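You operate a simulated robot arm through the tools that you are given. There is no shell and no other tool. Be economical: measure what you need, move in short steps, check, and stop when the job is done.

The job below is to be done with a simulated robot arm. You get a single attempt, and the scene is never put back.

TASK
Band the framed pallet and pull the band to 80 N.
Fine: seat the clip from the tray in its pocket, feed the band round, shut the grey lever, then pump the orange handle, and no higher.

The check looks at the end state, three seconds after you hand in, the way a careful person would. Anything else that was tipped, shoved, dropped, spilled or broken makes it a failure.

THE ROBOT
A 7-joint arm with a fingered hand, fixed in place. Base frame: the origin is at the foot of the arm, x ahead of it, y to its left, z up. Units: mm, degrees, N and s.
With the tool pointing down near the work surface it reaches from about 100 to 640 mm from the base axis. Its first joint turns from -69.0 to 172.0 degrees. Payload 3.2 kg.
Tool frame: the origin (TCP) lies between the finger pads and is the grasp point; the fingertips stand 26 mm ahead of it; z points along the fingers, y is the line along which they close. Largest opening 88 mm; the body of the gripper starts 30 mm behind the TCP. The gripper is a hand of 5 fingers: y runs from the thumb to the fingers, the wrist lies at [-16, -108, -172] in the tool frame, and closing takes about 1.5 s.
Orientation is that of the tool frame in the base frame, as [roll, pitch, yaw] about the fixed x, y, z axes, in that order (R = Rz(yaw) Ry(pitch) Rx(roll)). With the fingers straight down and the wrist toward the robot, the tool's x, y and z point along [0, 1, 0], [1, 0, 0] and [0, 0, -1] of the base frame.

THE INTERFACE
- The arm moves only by the tool jog_arm. Its argument "plan" is a list of rows, each a list of 6 numbers: the turn, a rotation vector about the tool's x, y, z in degrees, then the shift along the tool's x, y, z in mm. In form: [[rx, ry, rz, tx, ty, tz], ...]. A call has 1 to 10 rows; each row shifts and turns the commanded pose from where the row before left it, along the tool's axes as they then stand. "fingers" is the finger opening in mm, from 0 to 88, set as the call begins (left out, the last holds). Rows are played at 5 a second. More than 50 mm and 8.6 degrees between two rows, or a gripper value outside its range, and nothing of the call is played. Where a pose cannot be reached the arm comes as near as it can. A force on the tool above 70 N (or 10 N above the force at the start of the call, whichever is more), or a blocked arm, ends the call early, and 0.2 s more pass. The fingers move at their own pace (about 72 mm/s each) and stop on an object; they squeeze with about 32 N. The grip force told is the motor's: it shows also when the fingers shut on nothing. Time passes only in rows, and 0.2 s behind the last, so rows that do not move let the fingers close. It gives the time, the measured TCP pose, the force on the tool (base axes), the opening and the grip force at its end, in the units of the frame above (readings bear some noise), with the torque about the TCP (base axes, N m) and any sound that the robot's microphone picked up.
- Cameras (640 x 400 px; columns grow to the right, rows downward): "scene" is fixed at [49.6, 651.1, 1393.7]; the picture's right is [-0.87, -0.49, 0.00], its down [-0.23, 0.42, -0.88] and it looks along [0.43, -0.77, -0.48] (base axes); focal length 316 px, centre (320, 200). "wrist" rides on the gripper at [67, -97, -117] in the tool frame; the picture's right is [-0.71, 0.33, -0.62], its down [-0.65, -0.65, 0.39] and it looks along [-0.28, 0.68, 0.68] (tool axes); focal length 234 px, centre (320, 200). There is no depth. A picture from a camera that has moved, and an enlarged one, comes with that camera's place and axes in the base frame and with its lens.
- capture(camera): a new picture of that camera. The clock stands still meanwhile.
- raise_lower(by): slides the trunk up (or, below 0, down) by that many mm; the arm rides with it, the base frame stays. It gives what a move gives, with no picture.
- curl_fingers(index, middle, ring, little, thumb_bend, thumb_turn): sets how far each is bent, from 0 (flat) to 100 (curled in); at 30 the hand is open as for a grip, at 70 the pads meet at the TCP. One left out holds its place. A second passes; each finger stops where it meets its share of the squeeze, and holds until it gets a number again. A gripper value or a shape takes the hand back. It gives what a move gives, with no picture; readings hold the bend of each and the force on index, middle, ring, little, thumb and palm. thumb_turn goes from beside the hand (0) to across from the fingers (100), as for a grip.
- hand_shape(shape): the hand has 5 fingers and takes this shape, open, in about a second: jaw (thumb against the fingers, like two jaws); tri (thumb and two fingers); tip (a fingertip pinch); poke (one finger out to press); point (the index stretched); flat (the hand flat); cup (the hand cupped); fist (a fist). The gripper value then closes the fingers along that shape, each until it touches; the sizes above hold for jaw. It gives what a move gives, with no picture.
- zoom(camera, box): a new picture of the part [left, top, right, bottom] of that camera's present view, enlarged. The clock stands still meanwhile.
- job_done(): hands the job in; it is judged then, once.

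Work in short steps. Places have to be worked out from the pictures, the camera data and where the tool is seen: move nearer, look again, correct. Check each grasp and each placing, and mend what went wrong. You have 120 turns and 76 pictures in all, those below and enlarged ones among them. Open the gripper and draw the arm clear of the work before you hand the job in, unless the task says otherwise; then end with one line.

The tools are called after "Call:" as a command line: name --pt "numbers of a row" for each row, then --argument value for the rest, lists and objects as JSON in quotes. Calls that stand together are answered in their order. jog_arm: Moves the arm, as the interface text tells. Its arguments: {"type":"object","properties":{"plan":{"type":"array"},"fingers":{"type":"number"}},"required":["plan"]} The other tools are called the same way: raise_lower (by) slides the trunk up or down; hand_shape (shape) gives the hand a shape; curl_fingers (index, middle, ring, little, thumb_bend, thumb_turn) moves the fingers one by one; capture (camera) takes a picture; zoom (camera, box) takes an enlarged picture of a part of a camera's view; job_done () hands the job in.

At the start:

```text
clock: 0.0
ee_pos: [253.3, -354.4, 1125.2]
tcp_rot: [180.0, 0.1, 90.1]
ft_force: [0.1, 0.1, -0.5]
torque: [0.02, 0.01, -0.01]
finger_gap: 87.9
grip_force: 0.1
shape: jaw
bend: [30.0, 30.0, 30.0, 30.0, 30.0, 97.0]
finger forces: [0.0, 0.1, 0.0, 0.0, 0.0, 0.1]
trunk travel left (down, up): [-675.0, 165.0]
```

scene: 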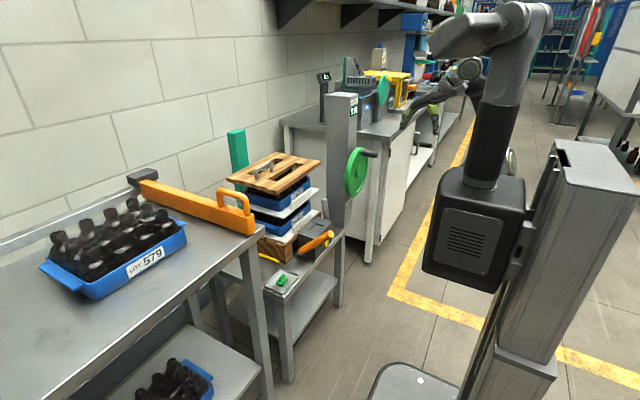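
wrist: 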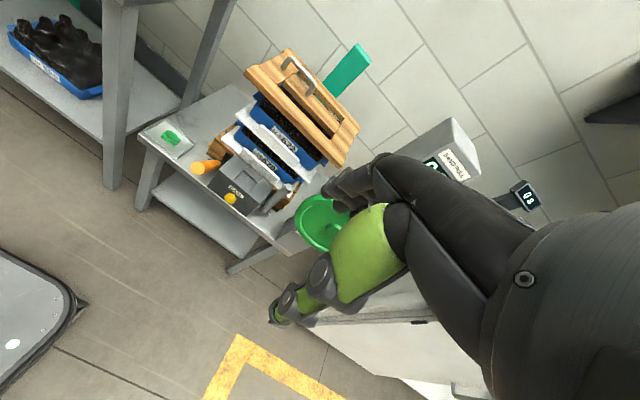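

The framed pallet stands on the small table with the strapping tool in front and a tray holding the green clip. I'll zoom in on both views to see the details.

Call:
zoom --camera "scene" --box '[210, 80, 390, 300]'

Call:
zoom --camera "wrist" --box '[130, 40, 370, 260]'

```text
1.82 times, centred on (300, 190) of scene
camera zoom: at [49.6, 651.1, 1393.7], right [-0.87, -0.49, 0.0], down [-0.23, 0.42, -0.88], along [0.43, -0.77, -0.48], focal length 574 px, centre (356, 218)
```

zoom: 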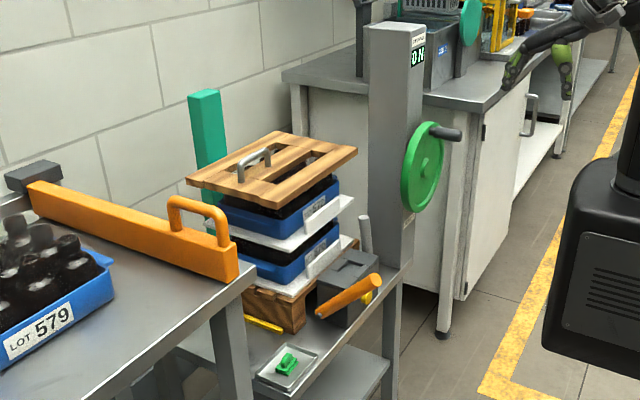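

```text
1.82 times, centred on (250, 150) of wrist
camera zoom: at [157.2, -288.2, 1242.2], right [0.33, -0.71, 0.62], down [-0.65, -0.65, -0.39], along [0.68, -0.28, -0.68], focal length 426 px, centre (447, 291)
```

zoom: 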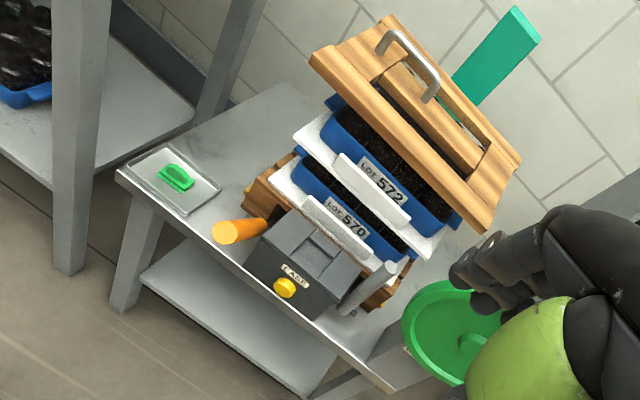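

Triangulating from both views, I get the clip at about (601,-50,575), the yellow button at (548,-292,606), the orange handle tip at (473,-195,737), the grey lever top at (609,-389,750) and the wheel at (506,-479,855). I'll lower the trunk to get a closer look.

Call:
raise_lower --by -250

Call:
capture --camera "wrist"

```text
clock: 2.6
ee_pos: [254.0, -354.7, 874.2]
tcp_rot: [179.9, 0.0, 90.2]
ft_force: [-0.2, -0.6, -0.2]
torque: [-0.03, -0.02, 0.0]
finger_gap: 87.7
grip_force: 0.0
shape: jaw
bend: [30.0, 30.0, 30.0, 30.0, 30.0, 97.0]
finger forces: [0.0, 0.1, 0.0, 0.0, 0.0, 0.0]
trunk travel left (down, up): [-425.0, 415.0]
```

```text
71 pictures are left
camera wrist: at [157.2, -288.1, 992.3], right [0.33, -0.71, 0.62], down [-0.65, -0.65, -0.39], along [0.68, -0.28, -0.68], focal length 234 px, centre (320, 200)
```

wrist: 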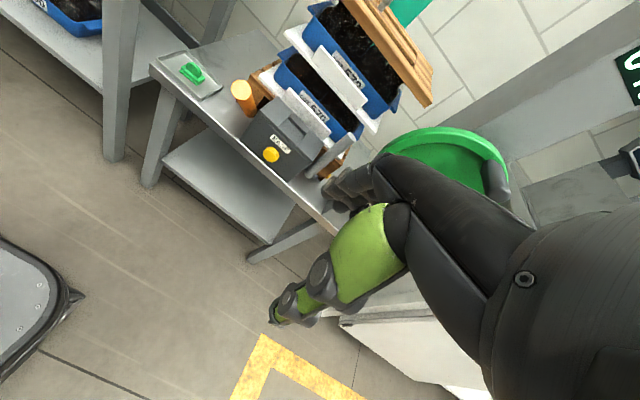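

The tensioner is clearer from here. I'll zoom in on it and on the clip tray.

Call:
zoom --camera "wrist" --box '[150, 30, 360, 190]'

Call:
zoom --camera "scene" --box '[250, 180, 350, 300]'

```text
2.50 times, centred on (255, 110) of wrist
camera zoom: at [157.2, -288.1, 992.3], right [0.33, -0.71, 0.62], down [-0.65, -0.65, -0.39], along [0.68, -0.28, -0.68], focal length 585 px, centre (482, 425)
```

zoom: 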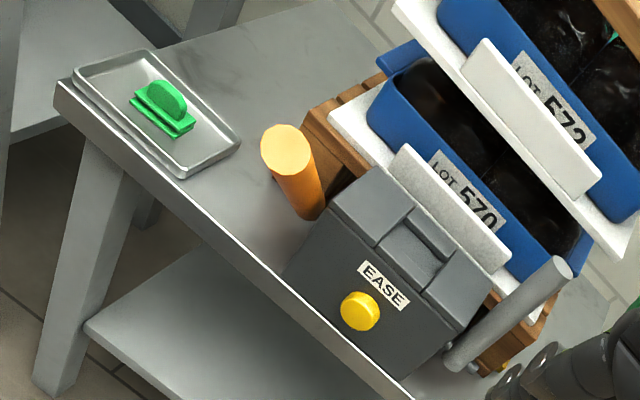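

```text
3.33 times, centred on (300, 240) of scene
camera zoom: at [49.6, 651.1, 1393.7], right [-0.87, -0.49, 0.0], down [-0.23, 0.42, -0.88], along [0.43, -0.77, -0.48], focal length 1052 px, centre (387, 67)
```

zoom: 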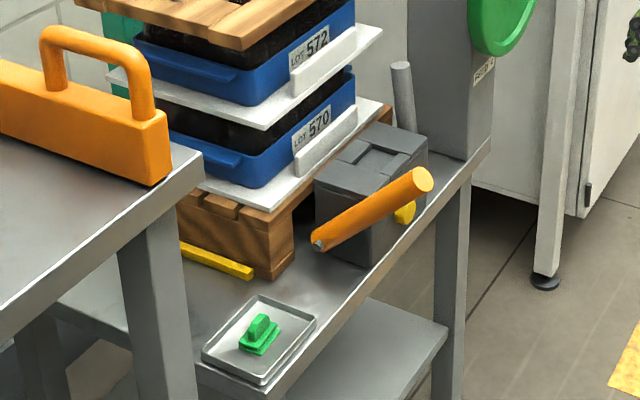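

I'll look at the feed wheel with its label, the readout and the pocket.

Call:
zoom --camera "scene" --box '[310, 80, 390, 240]'

Call:
zoom --camera "wrist" --box '[250, 90, 350, 190]'

```text
2.50 times, centred on (350, 160) of scene
camera zoom: at [49.6, 651.1, 1393.7], right [-0.87, -0.49, 0.0], down [-0.23, 0.42, -0.88], along [0.43, -0.77, -0.48], focal length 789 px, centre (245, 300)
```

zoom: 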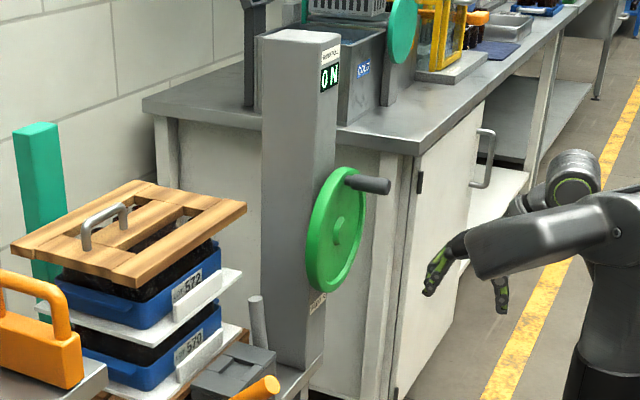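

```text
4.00 times, centred on (300, 140) of wrist
camera zoom: at [157.2, -288.1, 992.3], right [0.33, -0.71, 0.62], down [-0.65, -0.65, -0.39], along [0.68, -0.28, -0.68], focal length 937 px, centre (400, 440)
```

zoom: 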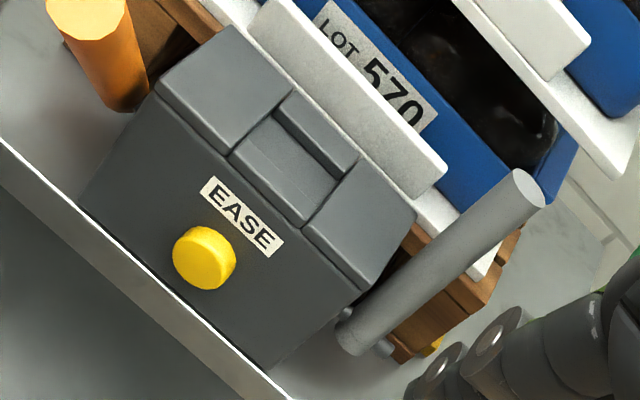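

The pocket is a notch along y on top of the tensioner, and the clip's tab also runs along y, so the present grip axis (base x) suits both. I'll go sideways toward the tray while staying high.

Call:
jog_arm --pt "0 0 0 50 0 0" --pt "0 0 0 50 10 0" --pt "0 0 0 50 20 0" --pt "0 0 0 50 30 0" --pt "0 0 0 50 40 0" --pt "0 0 0 45 40 0" --pt "0 0 0 0 45 0" --pt "0 0 0 0 45 0"

Call:
capture --camera "wrist"

Call:
capture --camera "scene"

```text
refused: row 2 steps farther than a row can; nothing moved
```

```text
66 pictures are left
camera wrist: at [157.2, -288.1, 992.3], right [0.33, -0.71, 0.62], down [-0.65, -0.65, -0.39], along [0.68, -0.28, -0.68], focal length 234 px, centre (320, 200)
```

wrist: 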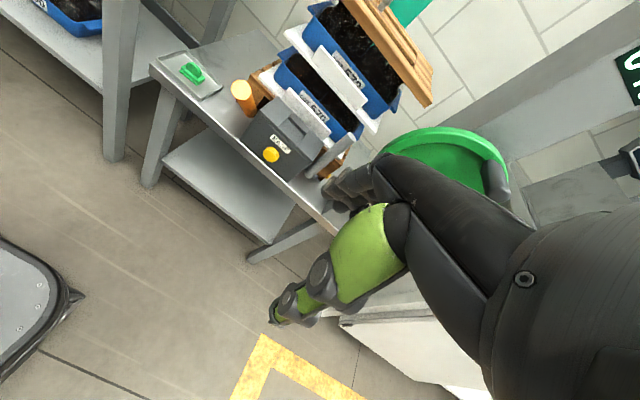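

```text
65 pictures are left
```

scene: 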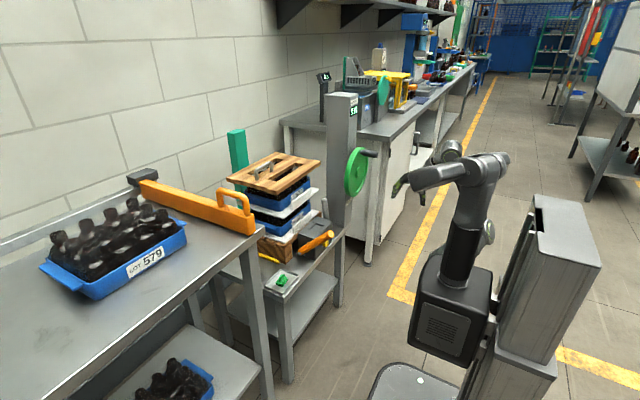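

The limit is 50 mm per row in total, so I'll use shorter rows.

Call:
jog_arm --pt "0 0 0 48 0 0" --pt "0 0 0 48 10 0" --pt "0 0 0 46 15 0" --pt "0 0 0 45 20 0" --pt "0 0 0 40 28 0" --pt "0 0 0 35 34 0" --pt "0 0 0 33 36 0" --pt "0 0 0 0 45 0" --pt "0 0 0 0 45 0" --pt "0 0 0 0 30 0"

Call:
capture --camera "wrist"

```text
clock: 4.8
ee_pos: [518.3, -59.9, 877.2]
tcp_rot: [180.0, 0.0, 90.1]
ft_force: [0.1, -0.6, 0.1]
torque: [0.01, 0.0, -0.01]
finger_gap: 87.9
grip_force: 0.0
shape: jaw
bend: [30.0, 30.0, 30.0, 30.0, 30.0, 97.0]
finger forces: [0.0, 0.0, 0.0, 0.0, 0.1, 0.0]
trunk travel left (down, up): [-425.0, 415.0]
```

```text
64 pictures are left
camera wrist: at [421.6, 6.9, 994.3], right [0.33, -0.71, 0.62], down [-0.65, -0.65, -0.39], along [0.68, -0.28, -0.68], focal length 234 px, centre (320, 200)
```

wrist: 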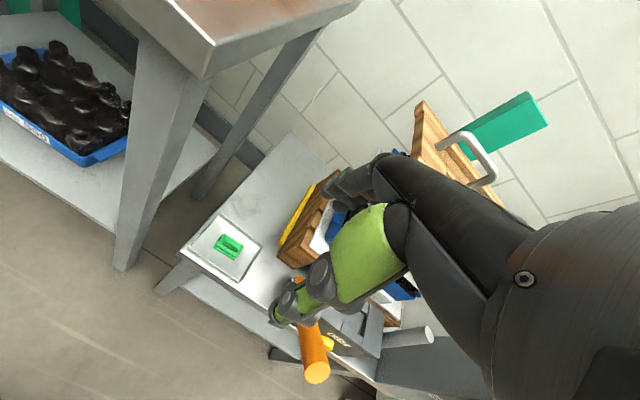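

The clip agrees again at about (601,-47). I'll zoom in on the tray to get it more exactly.

Call:
zoom --camera "wrist" --box '[170, 200, 270, 300]'

Call:
zoom --camera "scene" --box '[255, 255, 315, 315]'

```text
4.00 times, centred on (220, 250) of wrist
camera zoom: at [421.6, 6.9, 994.3], right [0.33, -0.71, 0.62], down [-0.65, -0.65, -0.39], along [0.68, -0.28, -0.68], focal length 937 px, centre (720, 0)
```

zoom: 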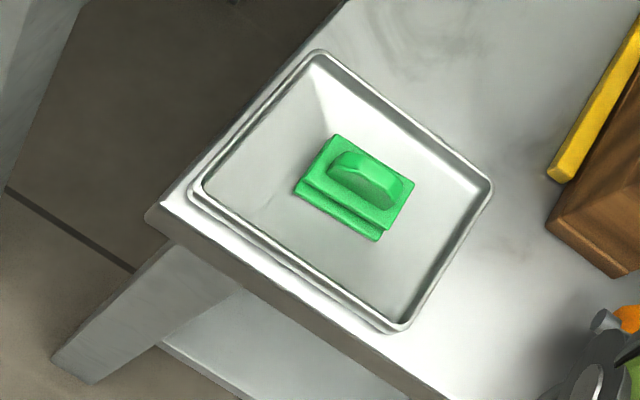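

```text
6.67 times, centred on (285, 285) of scene
camera zoom: at [49.6, 651.1, 1393.7], right [-0.87, -0.49, 0.0], down [-0.23, 0.42, -0.88], along [0.43, -0.77, -0.48], focal length 2104 px, centre (553, -367)
```

zoom: 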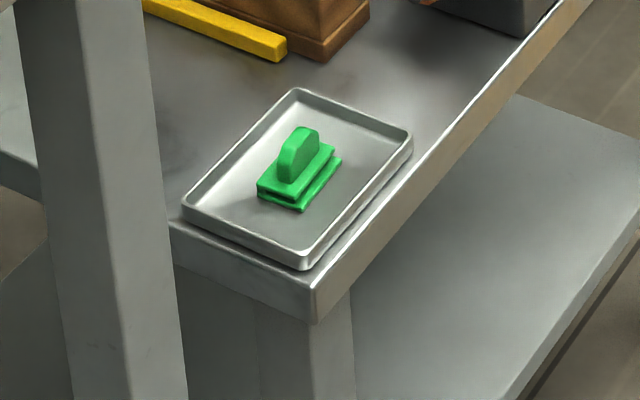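

I judge the clip tab's top to be at about (598,-48,~598), with the table top around 550. I'll try the fingertip pinch shape and see how the fingers stand.

Call:
hand_shape --shape "tip"

Call:
jog_arm --pt "0 0 0 0 0 0" --pt "0 0 0 0 0 0" --pt "0 0 0 0 0 0" --pt "0 0 0 0 0 0" --fingers 10

Call:
zoom --camera "wrist" --box '[240, 140, 440, 340]'

```text
clock: 5.7
ee_pos: [518.2, -59.5, 876.7]
tcp_rot: [179.9, 0.1, 90.2]
ft_force: [-0.3, 0.1, 0.2]
torque: [0.01, -0.01, -0.03]
finger_gap: 87.8
grip_force: 0.1
shape: tip
bend: [30.0, 98.0, 99.0, 99.0, 30.0, 97.0]
finger forces: [0.0, 0.0, 0.0, 0.1, 0.0, 0.1]
trunk travel left (down, up): [-425.0, 415.0]
```

```text
clock: 6.7
ee_pos: [518.1, -59.6, 876.5]
tcp_rot: [-179.9, -0.1, 90.1]
ft_force: [-0.1, 0.6, 0.2]
torque: [0.03, -0.02, 0.06]
finger_gap: 10.3
grip_force: 0.0
shape: tip
bend: [65.0, 98.0, 99.0, 99.0, 55.0, 100.0]
finger forces: [0.1, 0.0, 0.0, 0.0, 0.0, 0.0]
trunk travel left (down, up): [-425.0, 415.0]
```

```text
2.00 times, centred on (340, 240) of wrist
camera zoom: at [420.8, 6.6, 994.4], right [0.33, -0.71, 0.62], down [-0.65, -0.65, -0.39], along [0.68, -0.28, -0.68], focal length 468 px, centre (280, 120)
```

zoom: 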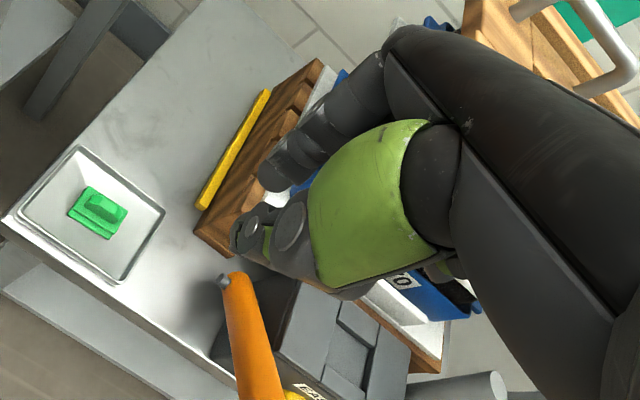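

In this shape the index and thumb tips meet about 25 mm ahead of the TCP, and the hand keeps clear of the stack (left edge near y=-105). I'll open to 45, move over the clip and come down with the trunk.

Call:
jog_arm --pt "0 0 0 11 40 0" --pt "0 0 0 0 40 0" --pt "0 0 0 0 0 0" --fingers 45

Call:
raise_lower --by -210

Call:
capture --camera "wrist"

Call:
capture --camera "scene"

```text
clock: 7.5
ee_pos: [595.8, -48.2, 877.5]
tcp_rot: [179.9, 0.0, 90.1]
ft_force: [0.3, 0.2, -0.2]
torque: [0.0, 0.04, -0.03]
finger_gap: 44.5
grip_force: 0.0
shape: tip
bend: [49.0, 98.0, 99.0, 99.0, 34.0, 100.0]
finger forces: [0.1, 0.0, 0.1, 0.1, 0.0, 0.1]
trunk travel left (down, up): [-425.0, 415.0]
```

```text
clock: 9.7
ee_pos: [596.2, -46.5, 666.6]
tcp_rot: [179.9, 0.1, 90.1]
ft_force: [-0.8, -0.5, -0.5]
torque: [0.02, 0.0, 0.01]
finger_gap: 44.4
grip_force: 0.1
shape: tip
bend: [49.0, 98.0, 99.0, 99.0, 34.0, 100.0]
finger forces: [0.1, 0.0, 0.0, 0.0, 0.1, 0.0]
trunk travel left (down, up): [-215.0, 625.0]
```

```text
60 pictures are left
camera wrist: at [499.0, 18.8, 784.5], right [0.33, -0.71, 0.62], down [-0.65, -0.65, -0.39], along [0.68, -0.28, -0.68], focal length 234 px, centre (320, 200)
```

wrist: 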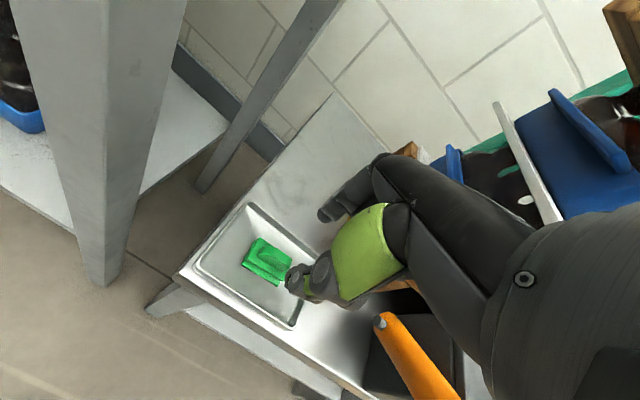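

```text
59 pictures are left
```

scene: 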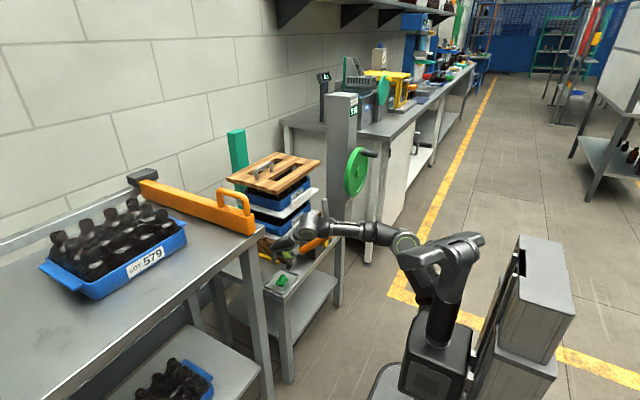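

The hand is above the tray and nothing is touching. I'll zoom in to compare the tip gap with the tab.

Call:
zoom --camera "wrist" --box '[220, 180, 380, 300]'

Call:
zoom --camera "scene" --box '[255, 235, 335, 315]'

```text
3.33 times, centred on (300, 240) of wrist
camera zoom: at [499.0, 18.8, 784.5], right [0.33, -0.71, 0.62], down [-0.65, -0.65, -0.39], along [0.68, -0.28, -0.68], focal length 781 px, centre (387, 67)
```

zoom: 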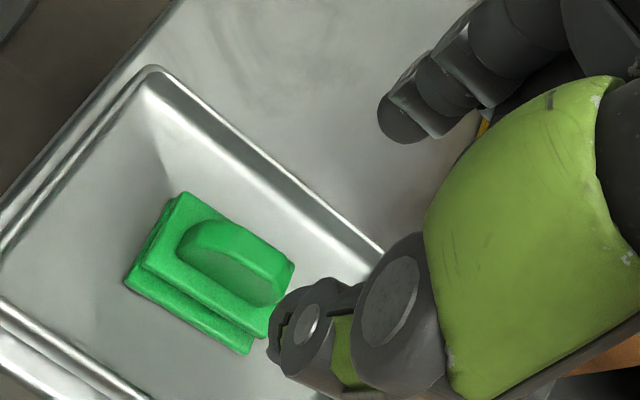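

```text
5.00 times, centred on (295, 275) of scene
camera zoom: at [49.6, 651.1, 1393.7], right [-0.87, -0.49, 0.0], down [-0.23, 0.42, -0.88], along [0.43, -0.77, -0.48], focal length 1578 px, centre (445, -175)
```

zoom: 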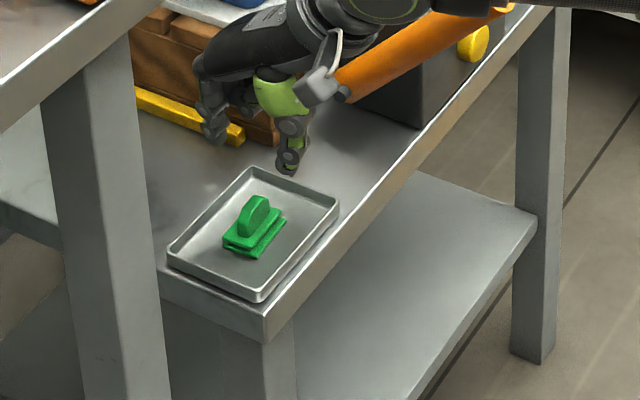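

The scene view shows that a straight descent lands the pinch on the tab, with the tab top about 45 mm below the tips. I'll go down 52 mm and check.

Call:
jog_arm --pt "0 0 0 0 0 20" --pt "0 0 0 0 0 16" --pt "0 0 0 0 0 10" --pt "0 0 0 0 0 6" --pt "0 0 0 0 0 0"

Call:
zoom --camera "wrist" --box '[220, 180, 380, 300]'

Call:
zoom --camera "scene" --box '[265, 255, 315, 305]'

```text
clock: 10.9
ee_pos: [596.3, -47.5, 615.0]
tcp_rot: [179.9, 0.1, 90.1]
ft_force: [0.0, -0.1, 0.0]
torque: [0.01, 0.02, 0.03]
finger_gap: 44.2
grip_force: 0.0
shape: tip
bend: [49.0, 98.0, 99.0, 99.0, 34.0, 100.0]
finger forces: [0.0, 0.1, 0.1, 0.0, 0.0, 0.0]
trunk travel left (down, up): [-215.0, 625.0]
```

```text
3.33 times, centred on (300, 240) of wrist
camera zoom: at [498.6, 18.5, 732.0], right [0.33, -0.71, 0.62], down [-0.65, -0.65, -0.39], along [0.68, -0.28, -0.68], focal length 781 px, centre (387, 67)
```

zoom: 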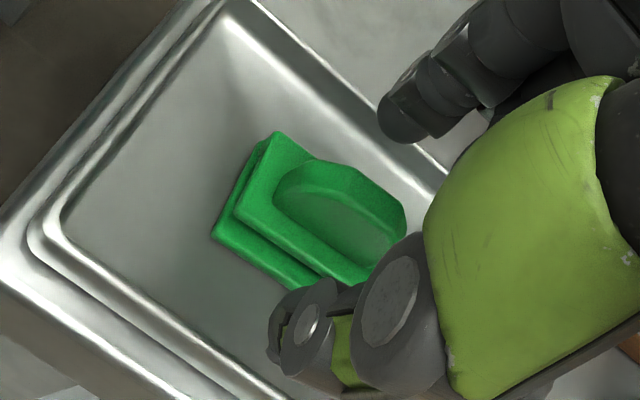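

```text
8.00 times, centred on (290, 280) of scene
camera zoom: at [49.6, 651.1, 1393.7], right [-0.87, -0.49, 0.0], down [-0.23, 0.42, -0.88], along [0.43, -0.77, -0.48], focal length 2524 px, centre (560, -440)
```

zoom: 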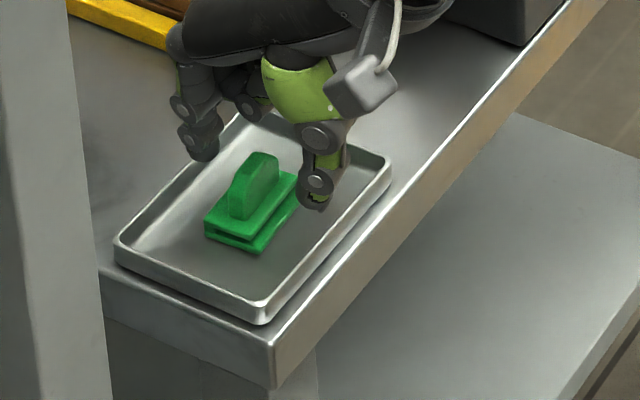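

The tips straddle the tab at about half its height, so I'll go 8 mm lower and close on it.

Call:
jog_arm --pt "0 0 0 0 0 5" --pt "0 0 0 0 0 4" --pt "0 0 0 0 0 0"

Call:
jog_arm --pt "0 0 0 0 0 0" --pt "0 0 0 0 0 0" --pt "0 0 0 0 0 0" --pt "0 0 0 0 0 0" --pt "0 0 0 0 0 0" --pt "0 0 0 0 0 0" --pt "0 0 0 0 0 0" --fingers 0

Call:
zoom --camera "wrist" --box '[220, 180, 380, 300]'

```text
clock: 11.7
ee_pos: [593.9, -48.8, 605.9]
tcp_rot: [-179.9, 0.0, 90.0]
ft_force: [0.2, 0.5, 0.3]
torque: [0.01, 0.01, -0.02]
finger_gap: 44.2
grip_force: 0.0
shape: tip
bend: [49.0, 98.0, 99.0, 99.0, 34.0, 100.0]
finger forces: [0.0, 0.0, 0.0, 0.1, 0.0, 0.0]
trunk travel left (down, up): [-215.0, 625.0]
```

```text
clock: 13.3
ee_pos: [595.0, -49.1, 605.9]
tcp_rot: [-180.0, 0.0, 90.1]
ft_force: [1.1, -0.5, 1.0]
torque: [0.03, -0.01, -0.02]
finger_gap: 0.0
grip_force: 32.1
shape: tip
bend: [70.0, 100.0, 100.0, 100.0, 73.0, 100.0]
finger forces: [29.3, 0.0, 0.1, 0.0, 29.2, 0.1]
trunk travel left (down, up): [-215.0, 625.0]
```

```text
3.33 times, centred on (300, 240) of wrist
camera zoom: at [498.3, 18.1, 723.5], right [0.33, -0.71, 0.62], down [-0.65, -0.65, -0.39], along [0.68, -0.28, -0.68], focal length 781 px, centre (387, 67)
```

zoom: 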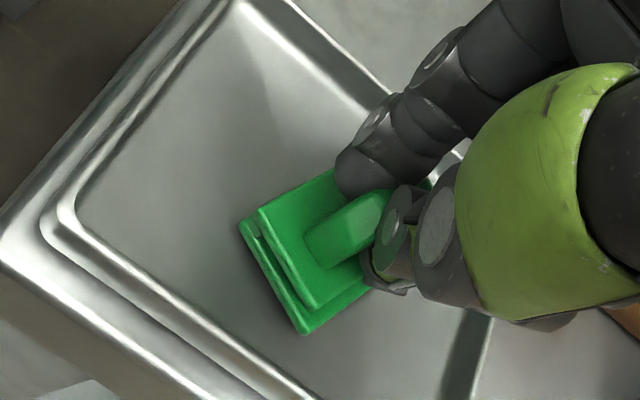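

The pinch only caught the tab's right end and turned the clip. I'll open again and look.

Call:
jog_arm --pt "0 0 0 0 0 0" --pt "0 0 0 0 0 0" --pt "0 0 0 0 0 0" --pt "0 0 0 0 0 0" --fingers 45

Call:
jog_arm --pt "0 0 0 0 0 -25" --pt "0 0 0 0 0 0"

Call:
zoom --camera "wrist" --box '[220, 180, 380, 300]'

Call:
zoom --camera "scene" --box '[265, 255, 315, 305]'

```text
clock: 14.3
ee_pos: [595.7, -48.5, 606.4]
tcp_rot: [180.0, -0.1, 90.1]
ft_force: [-0.8, -0.6, -0.1]
torque: [0.01, -0.01, 0.02]
finger_gap: 44.3
grip_force: 0.1
shape: tip
bend: [49.0, 98.0, 99.0, 99.0, 34.0, 100.0]
finger forces: [0.1, 0.1, 0.1, 0.0, 0.0, 0.0]
trunk travel left (down, up): [-215.0, 625.0]
```

```text
clock: 14.9
ee_pos: [593.7, -47.9, 631.3]
tcp_rot: [-180.0, 0.1, 90.2]
ft_force: [0.5, -0.1, 1.0]
torque: [0.0, -0.03, -0.02]
finger_gap: 44.3
grip_force: 0.0
shape: tip
bend: [49.0, 98.0, 99.0, 99.0, 34.0, 100.0]
finger forces: [0.0, 0.0, 0.0, 0.0, 0.0, 0.1]
trunk travel left (down, up): [-215.0, 625.0]
```

```text
3.33 times, centred on (300, 240) of wrist
camera zoom: at [497.3, 17.3, 748.8], right [0.33, -0.71, 0.62], down [-0.65, -0.65, -0.39], along [0.68, -0.28, -0.68], focal length 781 px, centre (387, 67)
```

zoom: 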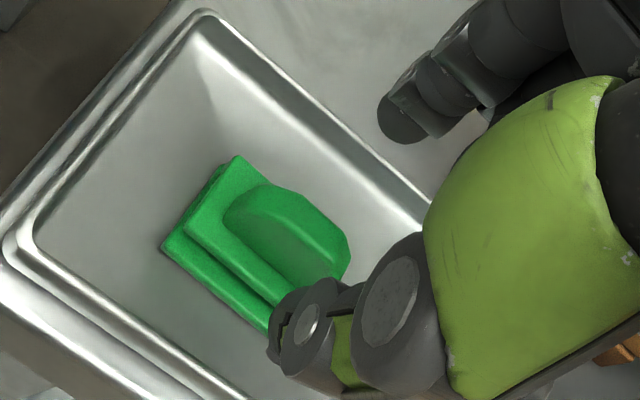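

```text
8.00 times, centred on (290, 280) of scene
camera zoom: at [49.6, 651.1, 1393.7], right [-0.87, -0.49, 0.0], down [-0.23, 0.42, -0.88], along [0.43, -0.77, -0.48], focal length 2524 px, centre (560, -440)
```

zoom: 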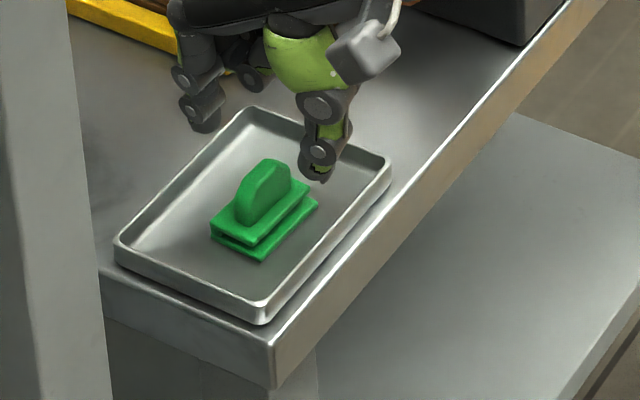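

The clip is still upright and now sits square to the tray. I estimate the tab centre at (591,-41), so I'll shift 7 mm in +y and 3 mm in -x, narrow the opening, and go down again.

Call:
jog_arm --pt "0 0 0 7 -3 0" --pt "0 0 0 0 0 12" --pt "0 0 0 0 0 10" --pt "0 0 0 0 0 4" --pt "0 0 0 0 0 0" --fingers 30

Call:
zoom --camera "wrist" --box '[220, 180, 380, 300]'

Call:
zoom --camera "scene" --box '[265, 255, 315, 305]'

```text
clock: 16.1
ee_pos: [592.3, -40.0, 604.7]
tcp_rot: [-180.0, 0.1, 90.0]
ft_force: [-0.1, 0.2, -0.5]
torque: [-0.02, 0.02, -0.04]
finger_gap: 30.3
grip_force: 0.1
shape: tip
bend: [56.0, 98.0, 99.0, 99.0, 41.0, 100.0]
finger forces: [0.0, 0.1, 0.0, 0.0, 0.1, 0.0]
trunk travel left (down, up): [-215.0, 625.0]
```

```text
3.33 times, centred on (300, 240) of wrist
camera zoom: at [496.2, 26.3, 722.6], right [0.33, -0.71, 0.62], down [-0.65, -0.65, -0.39], along [0.68, -0.28, -0.68], focal length 781 px, centre (387, 67)
```

zoom: 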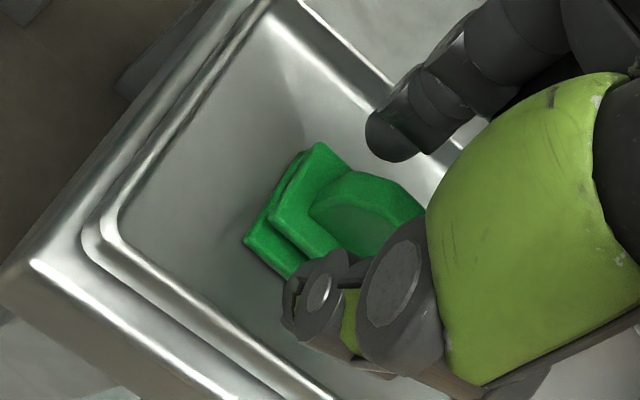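

```text
8.00 times, centred on (290, 280) of scene
camera zoom: at [49.6, 651.1, 1393.7], right [-0.87, -0.49, 0.0], down [-0.23, 0.42, -0.88], along [0.43, -0.77, -0.48], focal length 2524 px, centre (560, -440)
```

zoom: 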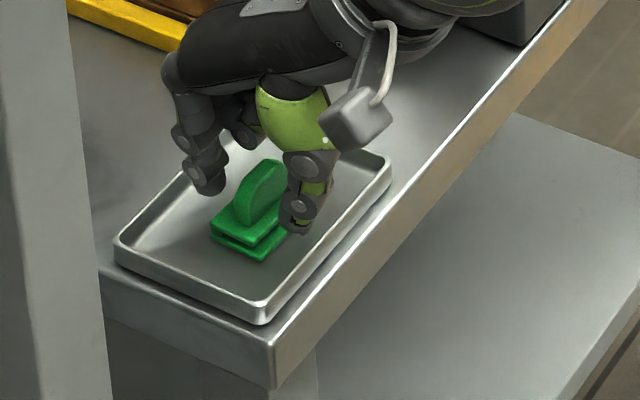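

The tab is now between the tips and centred, so I'll close on it.

Call:
jog_arm --pt "0 0 0 0 0 0" --pt "0 0 0 0 0 0" --pt "0 0 0 0 0 0" --pt "0 0 0 0 0 0" --pt "0 0 0 0 0 0" --pt "0 0 0 0 0 0" --pt "0 0 0 0 0 0" --fingers 0

Call:
jog_arm --pt "0 0 0 0 0 -15" --pt "0 0 0 0 0 -25" --pt "0 0 0 0 0 0"

Call:
zoom --camera "wrist" --box '[220, 180, 380, 300]'

Call:
zoom --camera "scene" --box '[265, 245, 315, 295]'

```text
clock: 17.7
ee_pos: [593.4, -40.7, 605.8]
tcp_rot: [180.0, 0.1, 90.1]
ft_force: [0.8, -1.0, 0.2]
torque: [0.0, 0.01, 0.02]
finger_gap: 0.0
grip_force: 31.9
shape: tip
bend: [73.0, 100.0, 100.0, 100.0, 81.0, 100.0]
finger forces: [0.1, 0.0, 0.0, 0.0, 0.1, 0.0]
trunk travel left (down, up): [-215.0, 625.0]
```

```text
clock: 18.5
ee_pos: [592.9, -40.2, 646.3]
tcp_rot: [179.9, 0.0, 90.1]
ft_force: [-0.3, -0.4, 0.0]
torque: [-0.02, 0.01, -0.01]
finger_gap: 0.0
grip_force: 31.8
shape: tip
bend: [73.0, 100.0, 100.0, 100.0, 81.0, 100.0]
finger forces: [0.1, 0.0, 0.0, 0.0, 0.0, 0.1]
trunk travel left (down, up): [-215.0, 625.0]
```

```text
3.33 times, centred on (300, 240) of wrist
camera zoom: at [496.0, 26.1, 763.2], right [0.33, -0.71, 0.62], down [-0.65, -0.65, -0.39], along [0.68, -0.28, -0.68], focal length 781 px, centre (387, 67)
```

zoom: 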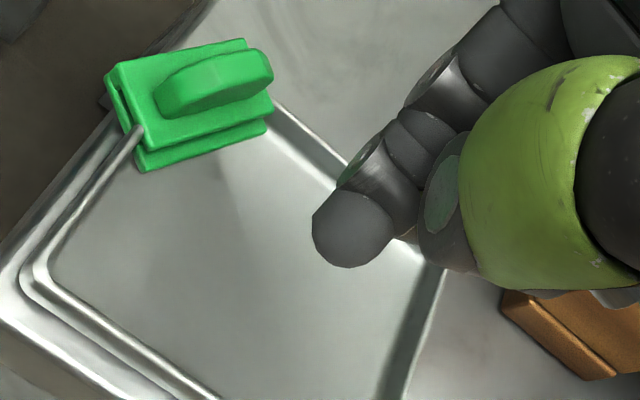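

```text
8.00 times, centred on (290, 270) of scene
camera zoom: at [49.6, 651.1, 1393.7], right [-0.87, -0.49, 0.0], down [-0.23, 0.42, -0.88], along [0.43, -0.77, -0.48], focal length 2524 px, centre (560, -360)
```

zoom: 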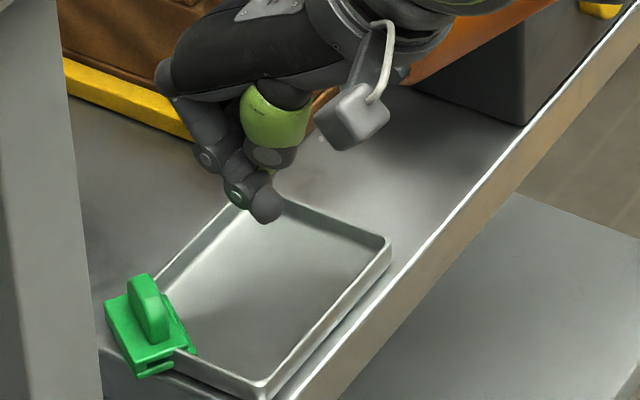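

The clip squirted out in +y and now rests on the tray's left rim. I'll look closely before touching anything.

Call:
zoom --camera "scene" --box '[260, 270, 295, 300]'

Call:
capture --camera "wrist"

```text
13.33 times, centred on (278, 285) of scene
camera zoom: at [49.6, 651.1, 1393.7], right [-0.87, -0.49, 0.0], down [-0.23, 0.42, -0.88], along [0.43, -0.77, -0.48], focal length 4207 px, centre (887, -933)
```

zoom: 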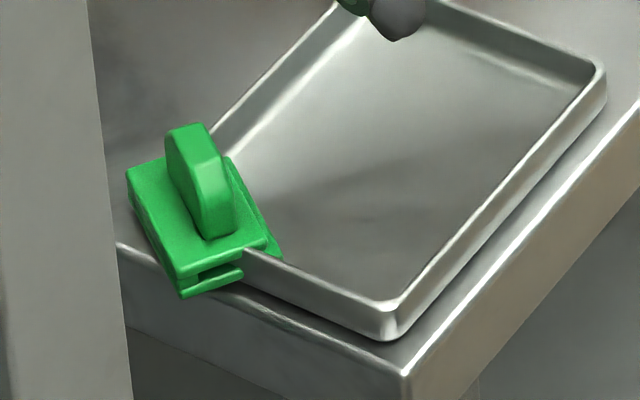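

```text
46 pictures are left
camera wrist: at [496.0, 26.1, 763.2], right [0.33, -0.71, 0.62], down [-0.65, -0.65, -0.39], along [0.68, -0.28, -0.68], focal length 234 px, centre (320, 200)
```

wrist: 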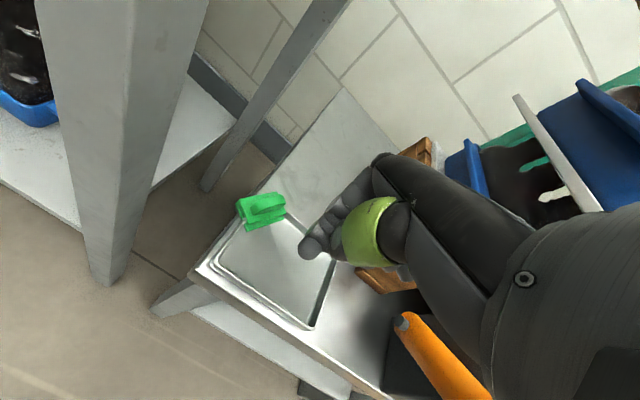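

The clip sits stably, hooked on the rim with its tab at about (612,0) and its axis turned about 55°. The one-finger pinch is too weak, so I'll rise, take the three-finger shape and see how it closes.

Call:
jog_arm --pt "0 0 0 0 0 -30" --pt "0 0 0 0 0 0"

Call:
hand_shape --shape "tri"

Call:
jog_arm --pt "0 0 0 0 0 0" --pt "0 0 0 0 0 0" --pt "0 0 0 0 0 0" --pt "0 0 0 0 0 0" --pt "0 0 0 0 0 0" --fingers 12

Call:
zoom --camera "wrist" --box '[220, 180, 380, 300]'

Call:
zoom --camera "scene" --box '[260, 230, 310, 300]'

```text
clock: 19.1
ee_pos: [593.4, -41.0, 674.8]
tcp_rot: [179.9, 0.0, 90.1]
ft_force: [-0.3, -0.3, -0.1]
torque: [-0.01, 0.02, -0.03]
finger_gap: 0.0
grip_force: 32.2
shape: tip
bend: [73.0, 100.0, 100.0, 100.0, 81.0, 100.0]
finger forces: [0.0, 0.0, 0.0, 0.1, 0.1, 0.0]
trunk travel left (down, up): [-215.0, 625.0]
```

```text
clock: 20.0
ee_pos: [593.8, -40.9, 674.6]
tcp_rot: [180.0, -0.1, 90.1]
ft_force: [0.2, 0.5, -0.6]
torque: [-0.02, 0.01, 0.0]
finger_gap: 88.0
grip_force: 0.1
shape: tri
bend: [30.0, 30.0, 99.0, 99.0, 30.0, 97.0]
finger forces: [0.0, 0.1, 0.0, 0.0, 0.1, 0.1]
trunk travel left (down, up): [-215.0, 625.0]
```

```text
clock: 21.2
ee_pos: [593.5, -40.9, 675.5]
tcp_rot: [180.0, 0.0, 90.2]
ft_force: [0.3, 0.1, -0.7]
torque: [0.05, 0.0, -0.01]
finger_gap: 12.3
grip_force: 0.1
shape: tri
bend: [64.0, 61.0, 99.0, 99.0, 53.0, 100.0]
finger forces: [0.1, 0.1, 0.1, 0.1, 0.0, 0.0]
trunk travel left (down, up): [-215.0, 625.0]
```

```text
3.33 times, centred on (300, 240) of wrist
camera zoom: at [496.8, 25.3, 792.7], right [0.33, -0.71, 0.62], down [-0.65, -0.65, -0.39], along [0.68, -0.28, -0.68], focal length 781 px, centre (387, 67)
```

zoom: 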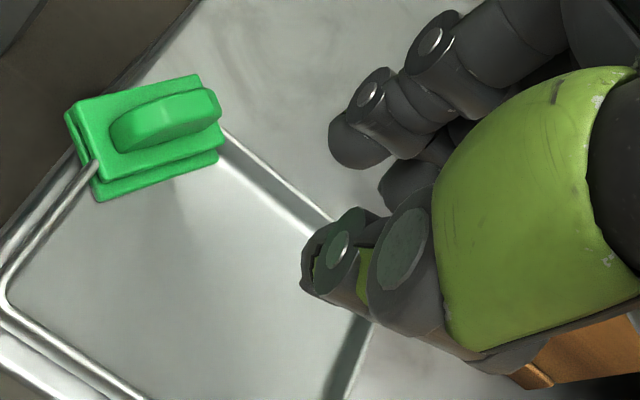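

```text
5.71 times, centred on (285, 265) of scene
camera zoom: at [49.6, 651.1, 1393.7], right [-0.87, -0.49, 0.0], down [-0.23, 0.42, -0.88], along [0.43, -0.77, -0.48], focal length 1803 px, centre (520, -171)
```

zoom: 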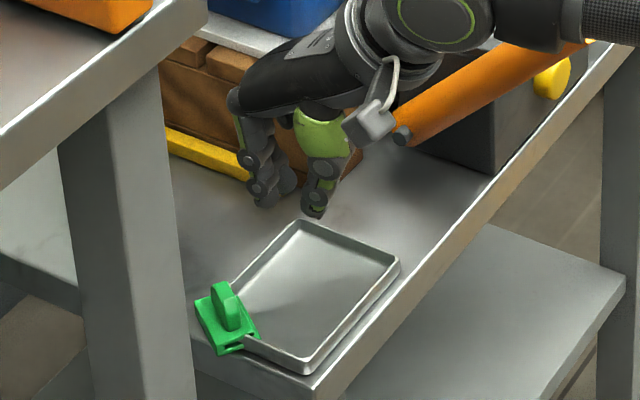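

The three-finger shape closes evenly about the TCP axis. The clip's tab is near (613,-1) with its axis at about -33°. I'll turn the hand 57° and open it.

Call:
jog_arm --pt "0 0 -8.2 0 0 0" --pt "0 0 -8.2 0 0 0" --pt "0 0 -8.2 0 0 0" --pt "0 0 -8.2 0 0 0" --pt "0 0 -8.2 0 0 0" --pt "0 0 -8.2 0 0 0" --pt "0 0 -7.8 0 0 0" --pt "0 0 0 0 0 0" --fingers 50

Call:
capture --camera "wrist"

```text
clock: 23.0
ee_pos: [592.2, -40.6, 675.1]
tcp_rot: [179.9, 0.0, 147.3]
ft_force: [-0.1, -1.1, -0.3]
torque: [0.01, 0.01, -0.01]
finger_gap: 49.6
grip_force: 0.1
shape: tri
bend: [47.0, 40.0, 99.0, 99.0, 32.0, 99.0]
finger forces: [0.0, 0.0, 0.0, 0.0, 0.0, 0.1]
trunk travel left (down, up): [-215.0, 625.0]
```

```text
43 pictures are left
camera wrist: at [484.6, -86.6, 792.5], right [0.77, -0.1, 0.62], down [0.19, -0.9, -0.39], along [0.6, 0.42, -0.68], focal length 234 px, centre (320, 200)
```

wrist: 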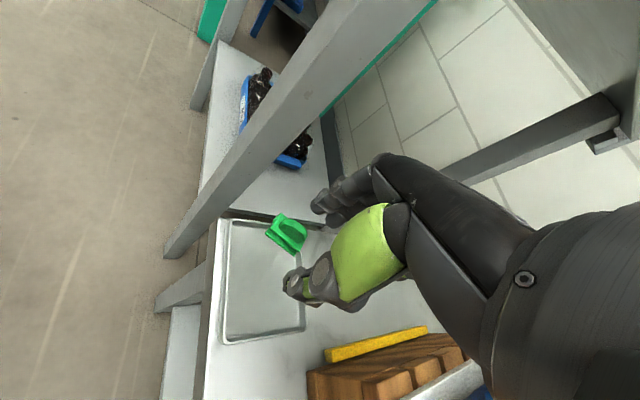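

I'll zoom in to check the clip's place against the fingers from this angle.

Call:
zoom --camera "wrist" --box '[230, 170, 390, 290]'

```text
3.33 times, centred on (310, 230) of wrist
camera zoom: at [484.6, -86.6, 792.5], right [0.77, -0.1, 0.62], down [0.19, -0.9, -0.39], along [0.6, 0.42, -0.68], focal length 781 px, centre (353, 100)
```

zoom: 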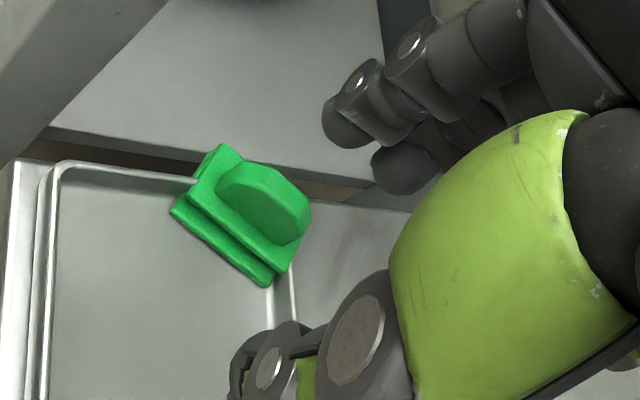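

From this angle the tab is at about (614,-8), so I'll shift along the closing axis, drop 30 mm and look again.

Call:
jog_arm --pt "0 0 0 0 20 0" --pt "0 0 0 0 19 0" --pt "0 0 0 0 0 20" --pt "0 0 0 0 0 12" --pt "0 0 0 0 0 0"

Call:
zoom --camera "wrist" --box '[230, 170, 390, 290]'

Call:
zoom --camera "scene" --box '[255, 250, 305, 300]'

```text
clock: 24.2
ee_pos: [604.1, -4.3, 639.2]
tcp_rot: [-180.0, 0.0, 147.1]
ft_force: [0.0, -0.2, 0.3]
torque: [0.01, -0.06, -0.01]
finger_gap: 49.4
grip_force: 0.0
shape: tri
bend: [47.0, 40.0, 99.0, 99.0, 32.0, 99.0]
finger forces: [0.0, 0.0, 0.0, 0.0, 0.0, 0.0]
out of reach, approached as far as the arm can: row 2
trunk travel left (down, up): [-215.0, 625.0]
```

```text
3.33 times, centred on (310, 230) of wrist
camera zoom: at [496.1, -51.1, 757.1], right [0.77, -0.11, 0.62], down [0.19, -0.9, -0.39], along [0.6, 0.42, -0.68], focal length 781 px, centre (353, 100)
```

zoom: 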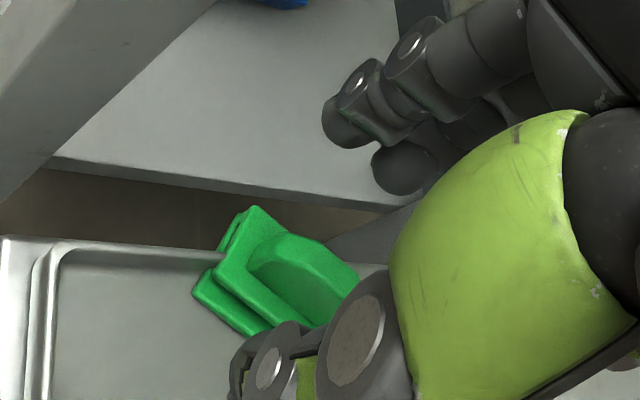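

```text
8.00 times, centred on (280, 275) of scene
camera zoom: at [49.6, 651.1, 1393.7], right [-0.87, -0.49, 0.0], down [-0.23, 0.42, -0.88], along [0.43, -0.77, -0.48], focal length 2524 px, centre (640, -400)
```

zoom: 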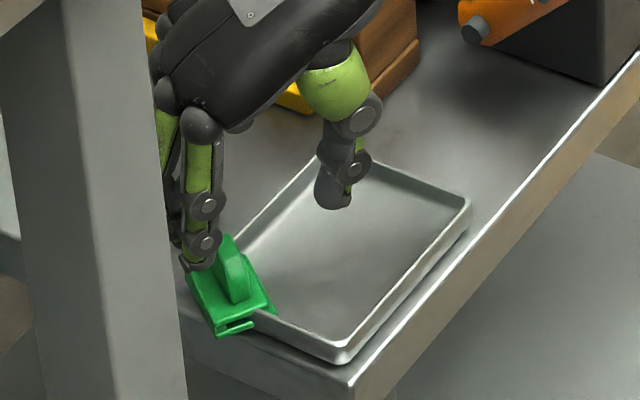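

I'm at the arm's reach limit because the wrist sits well above the shoulder. I'll raise the trunk and bring the arm down relative to it to gain reach.

Call:
raise_lower --by 100

Call:
jog_arm --pt "0 0 0 0 0 40" --pt "0 0 0 0 0 40" --pt "0 0 0 0 0 20" --pt "0 0 0 0 0 0"

```text
clock: 25.6
ee_pos: [603.1, -5.3, 739.7]
tcp_rot: [180.0, -0.1, 147.1]
ft_force: [-0.2, 0.9, 0.1]
torque: [-0.01, -0.01, 0.03]
finger_gap: 49.6
grip_force: 0.1
shape: tri
bend: [47.0, 40.0, 99.0, 99.0, 32.0, 99.0]
finger forces: [0.0, 0.0, 0.0, 0.0, 0.0, 0.0]
trunk travel left (down, up): [-315.0, 525.0]
```

```text
clock: 26.6
ee_pos: [605.1, -3.7, 640.2]
tcp_rot: [180.0, 0.0, 147.1]
ft_force: [-0.1, 0.1, 0.6]
torque: [0.02, -0.02, 0.0]
finger_gap: 49.7
grip_force: 0.0
shape: tri
bend: [47.0, 40.0, 99.0, 99.0, 32.0, 99.0]
finger forces: [0.1, 0.0, 0.0, 0.0, 0.0, 0.0]
trunk travel left (down, up): [-315.0, 525.0]
```

I'm back at the same pose with a better arm posture. Now I'll shift toward the tab at (612,-4).

Call:
jog_arm --pt "0 0 0 -5 5 0" --pt "0 0 0 0 0 6" --pt "0 0 0 0 0 0"

Call:
zoom --camera "wrist" --box '[230, 170, 390, 290]'

Call:
zoom --camera "scene" --box '[255, 250, 305, 300]'

```text
clock: 27.4
ee_pos: [611.3, -2.6, 634.0]
tcp_rot: [180.0, 0.0, 147.1]
ft_force: [-0.2, -0.1, -0.3]
torque: [-0.02, 0.0, -0.02]
finger_gap: 49.7
grip_force: 0.0
shape: tri
bend: [47.0, 40.0, 99.0, 99.0, 32.0, 99.0]
finger forces: [0.0, 0.0, 0.0, 0.0, 0.1, 0.0]
trunk travel left (down, up): [-315.0, 525.0]
```

```text
3.33 times, centred on (310, 230) of wrist
camera zoom: at [503.0, -48.9, 751.5], right [0.77, -0.11, 0.62], down [0.19, -0.9, -0.39], along [0.6, 0.42, -0.68], focal length 781 px, centre (353, 100)
```

zoom: 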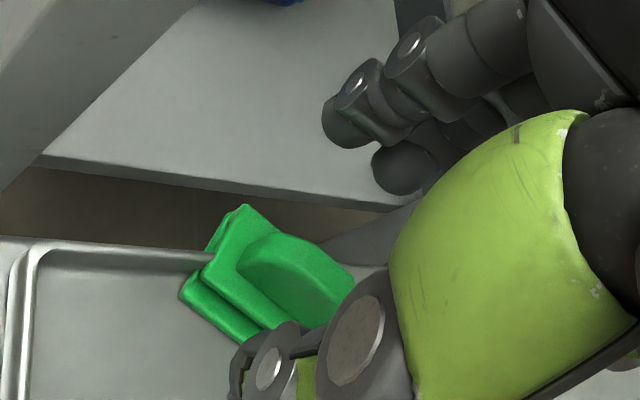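

```text
8.00 times, centred on (280, 275) of scene
camera zoom: at [49.6, 651.1, 1393.7], right [-0.87, -0.49, 0.0], down [-0.23, 0.42, -0.88], along [0.43, -0.77, -0.48], focal length 2524 px, centre (640, -400)
```

zoom: 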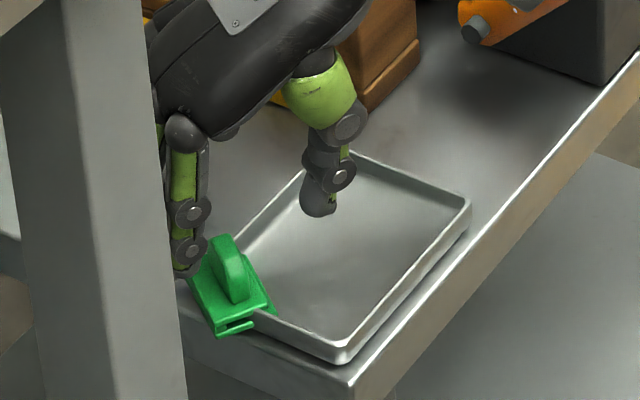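

The tab lies in line between the fingers. I'll go down 20 mm with a 3 mm correction along tool x.

Call:
jog_arm --pt "0 0 0 -3 0 8" --pt "0 0 0 0 0 7" --pt "0 0 0 0 0 5" --pt "0 0 0 0 0 0"

Call:
zoom --camera "wrist" --box '[230, 170, 390, 290]'

```text
clock: 28.4
ee_pos: [614.7, -4.2, 614.2]
tcp_rot: [179.9, 0.1, 147.1]
ft_force: [-0.2, 0.0, -0.4]
torque: [-0.01, -0.02, 0.01]
finger_gap: 49.6
grip_force: 0.0
shape: tri
bend: [47.0, 40.0, 99.0, 99.0, 32.0, 99.0]
finger forces: [0.0, 0.1, 0.1, 0.0, 0.1, 0.0]
trunk travel left (down, up): [-315.0, 525.0]
```

```text
3.33 times, centred on (310, 230) of wrist
camera zoom: at [505.7, -50.4, 731.2], right [0.77, -0.11, 0.62], down [0.19, -0.9, -0.39], along [0.6, 0.42, -0.68], focal length 781 px, centre (353, 100)
```

zoom: 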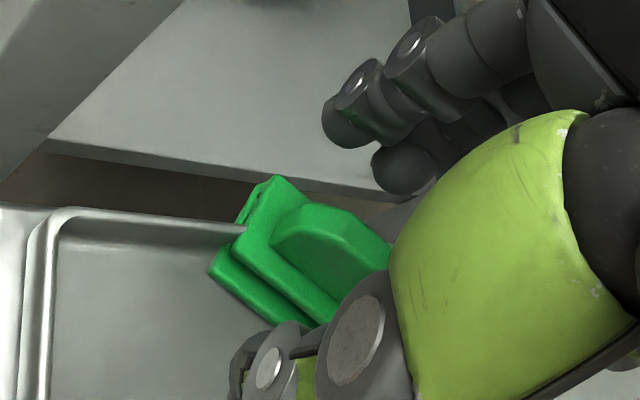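

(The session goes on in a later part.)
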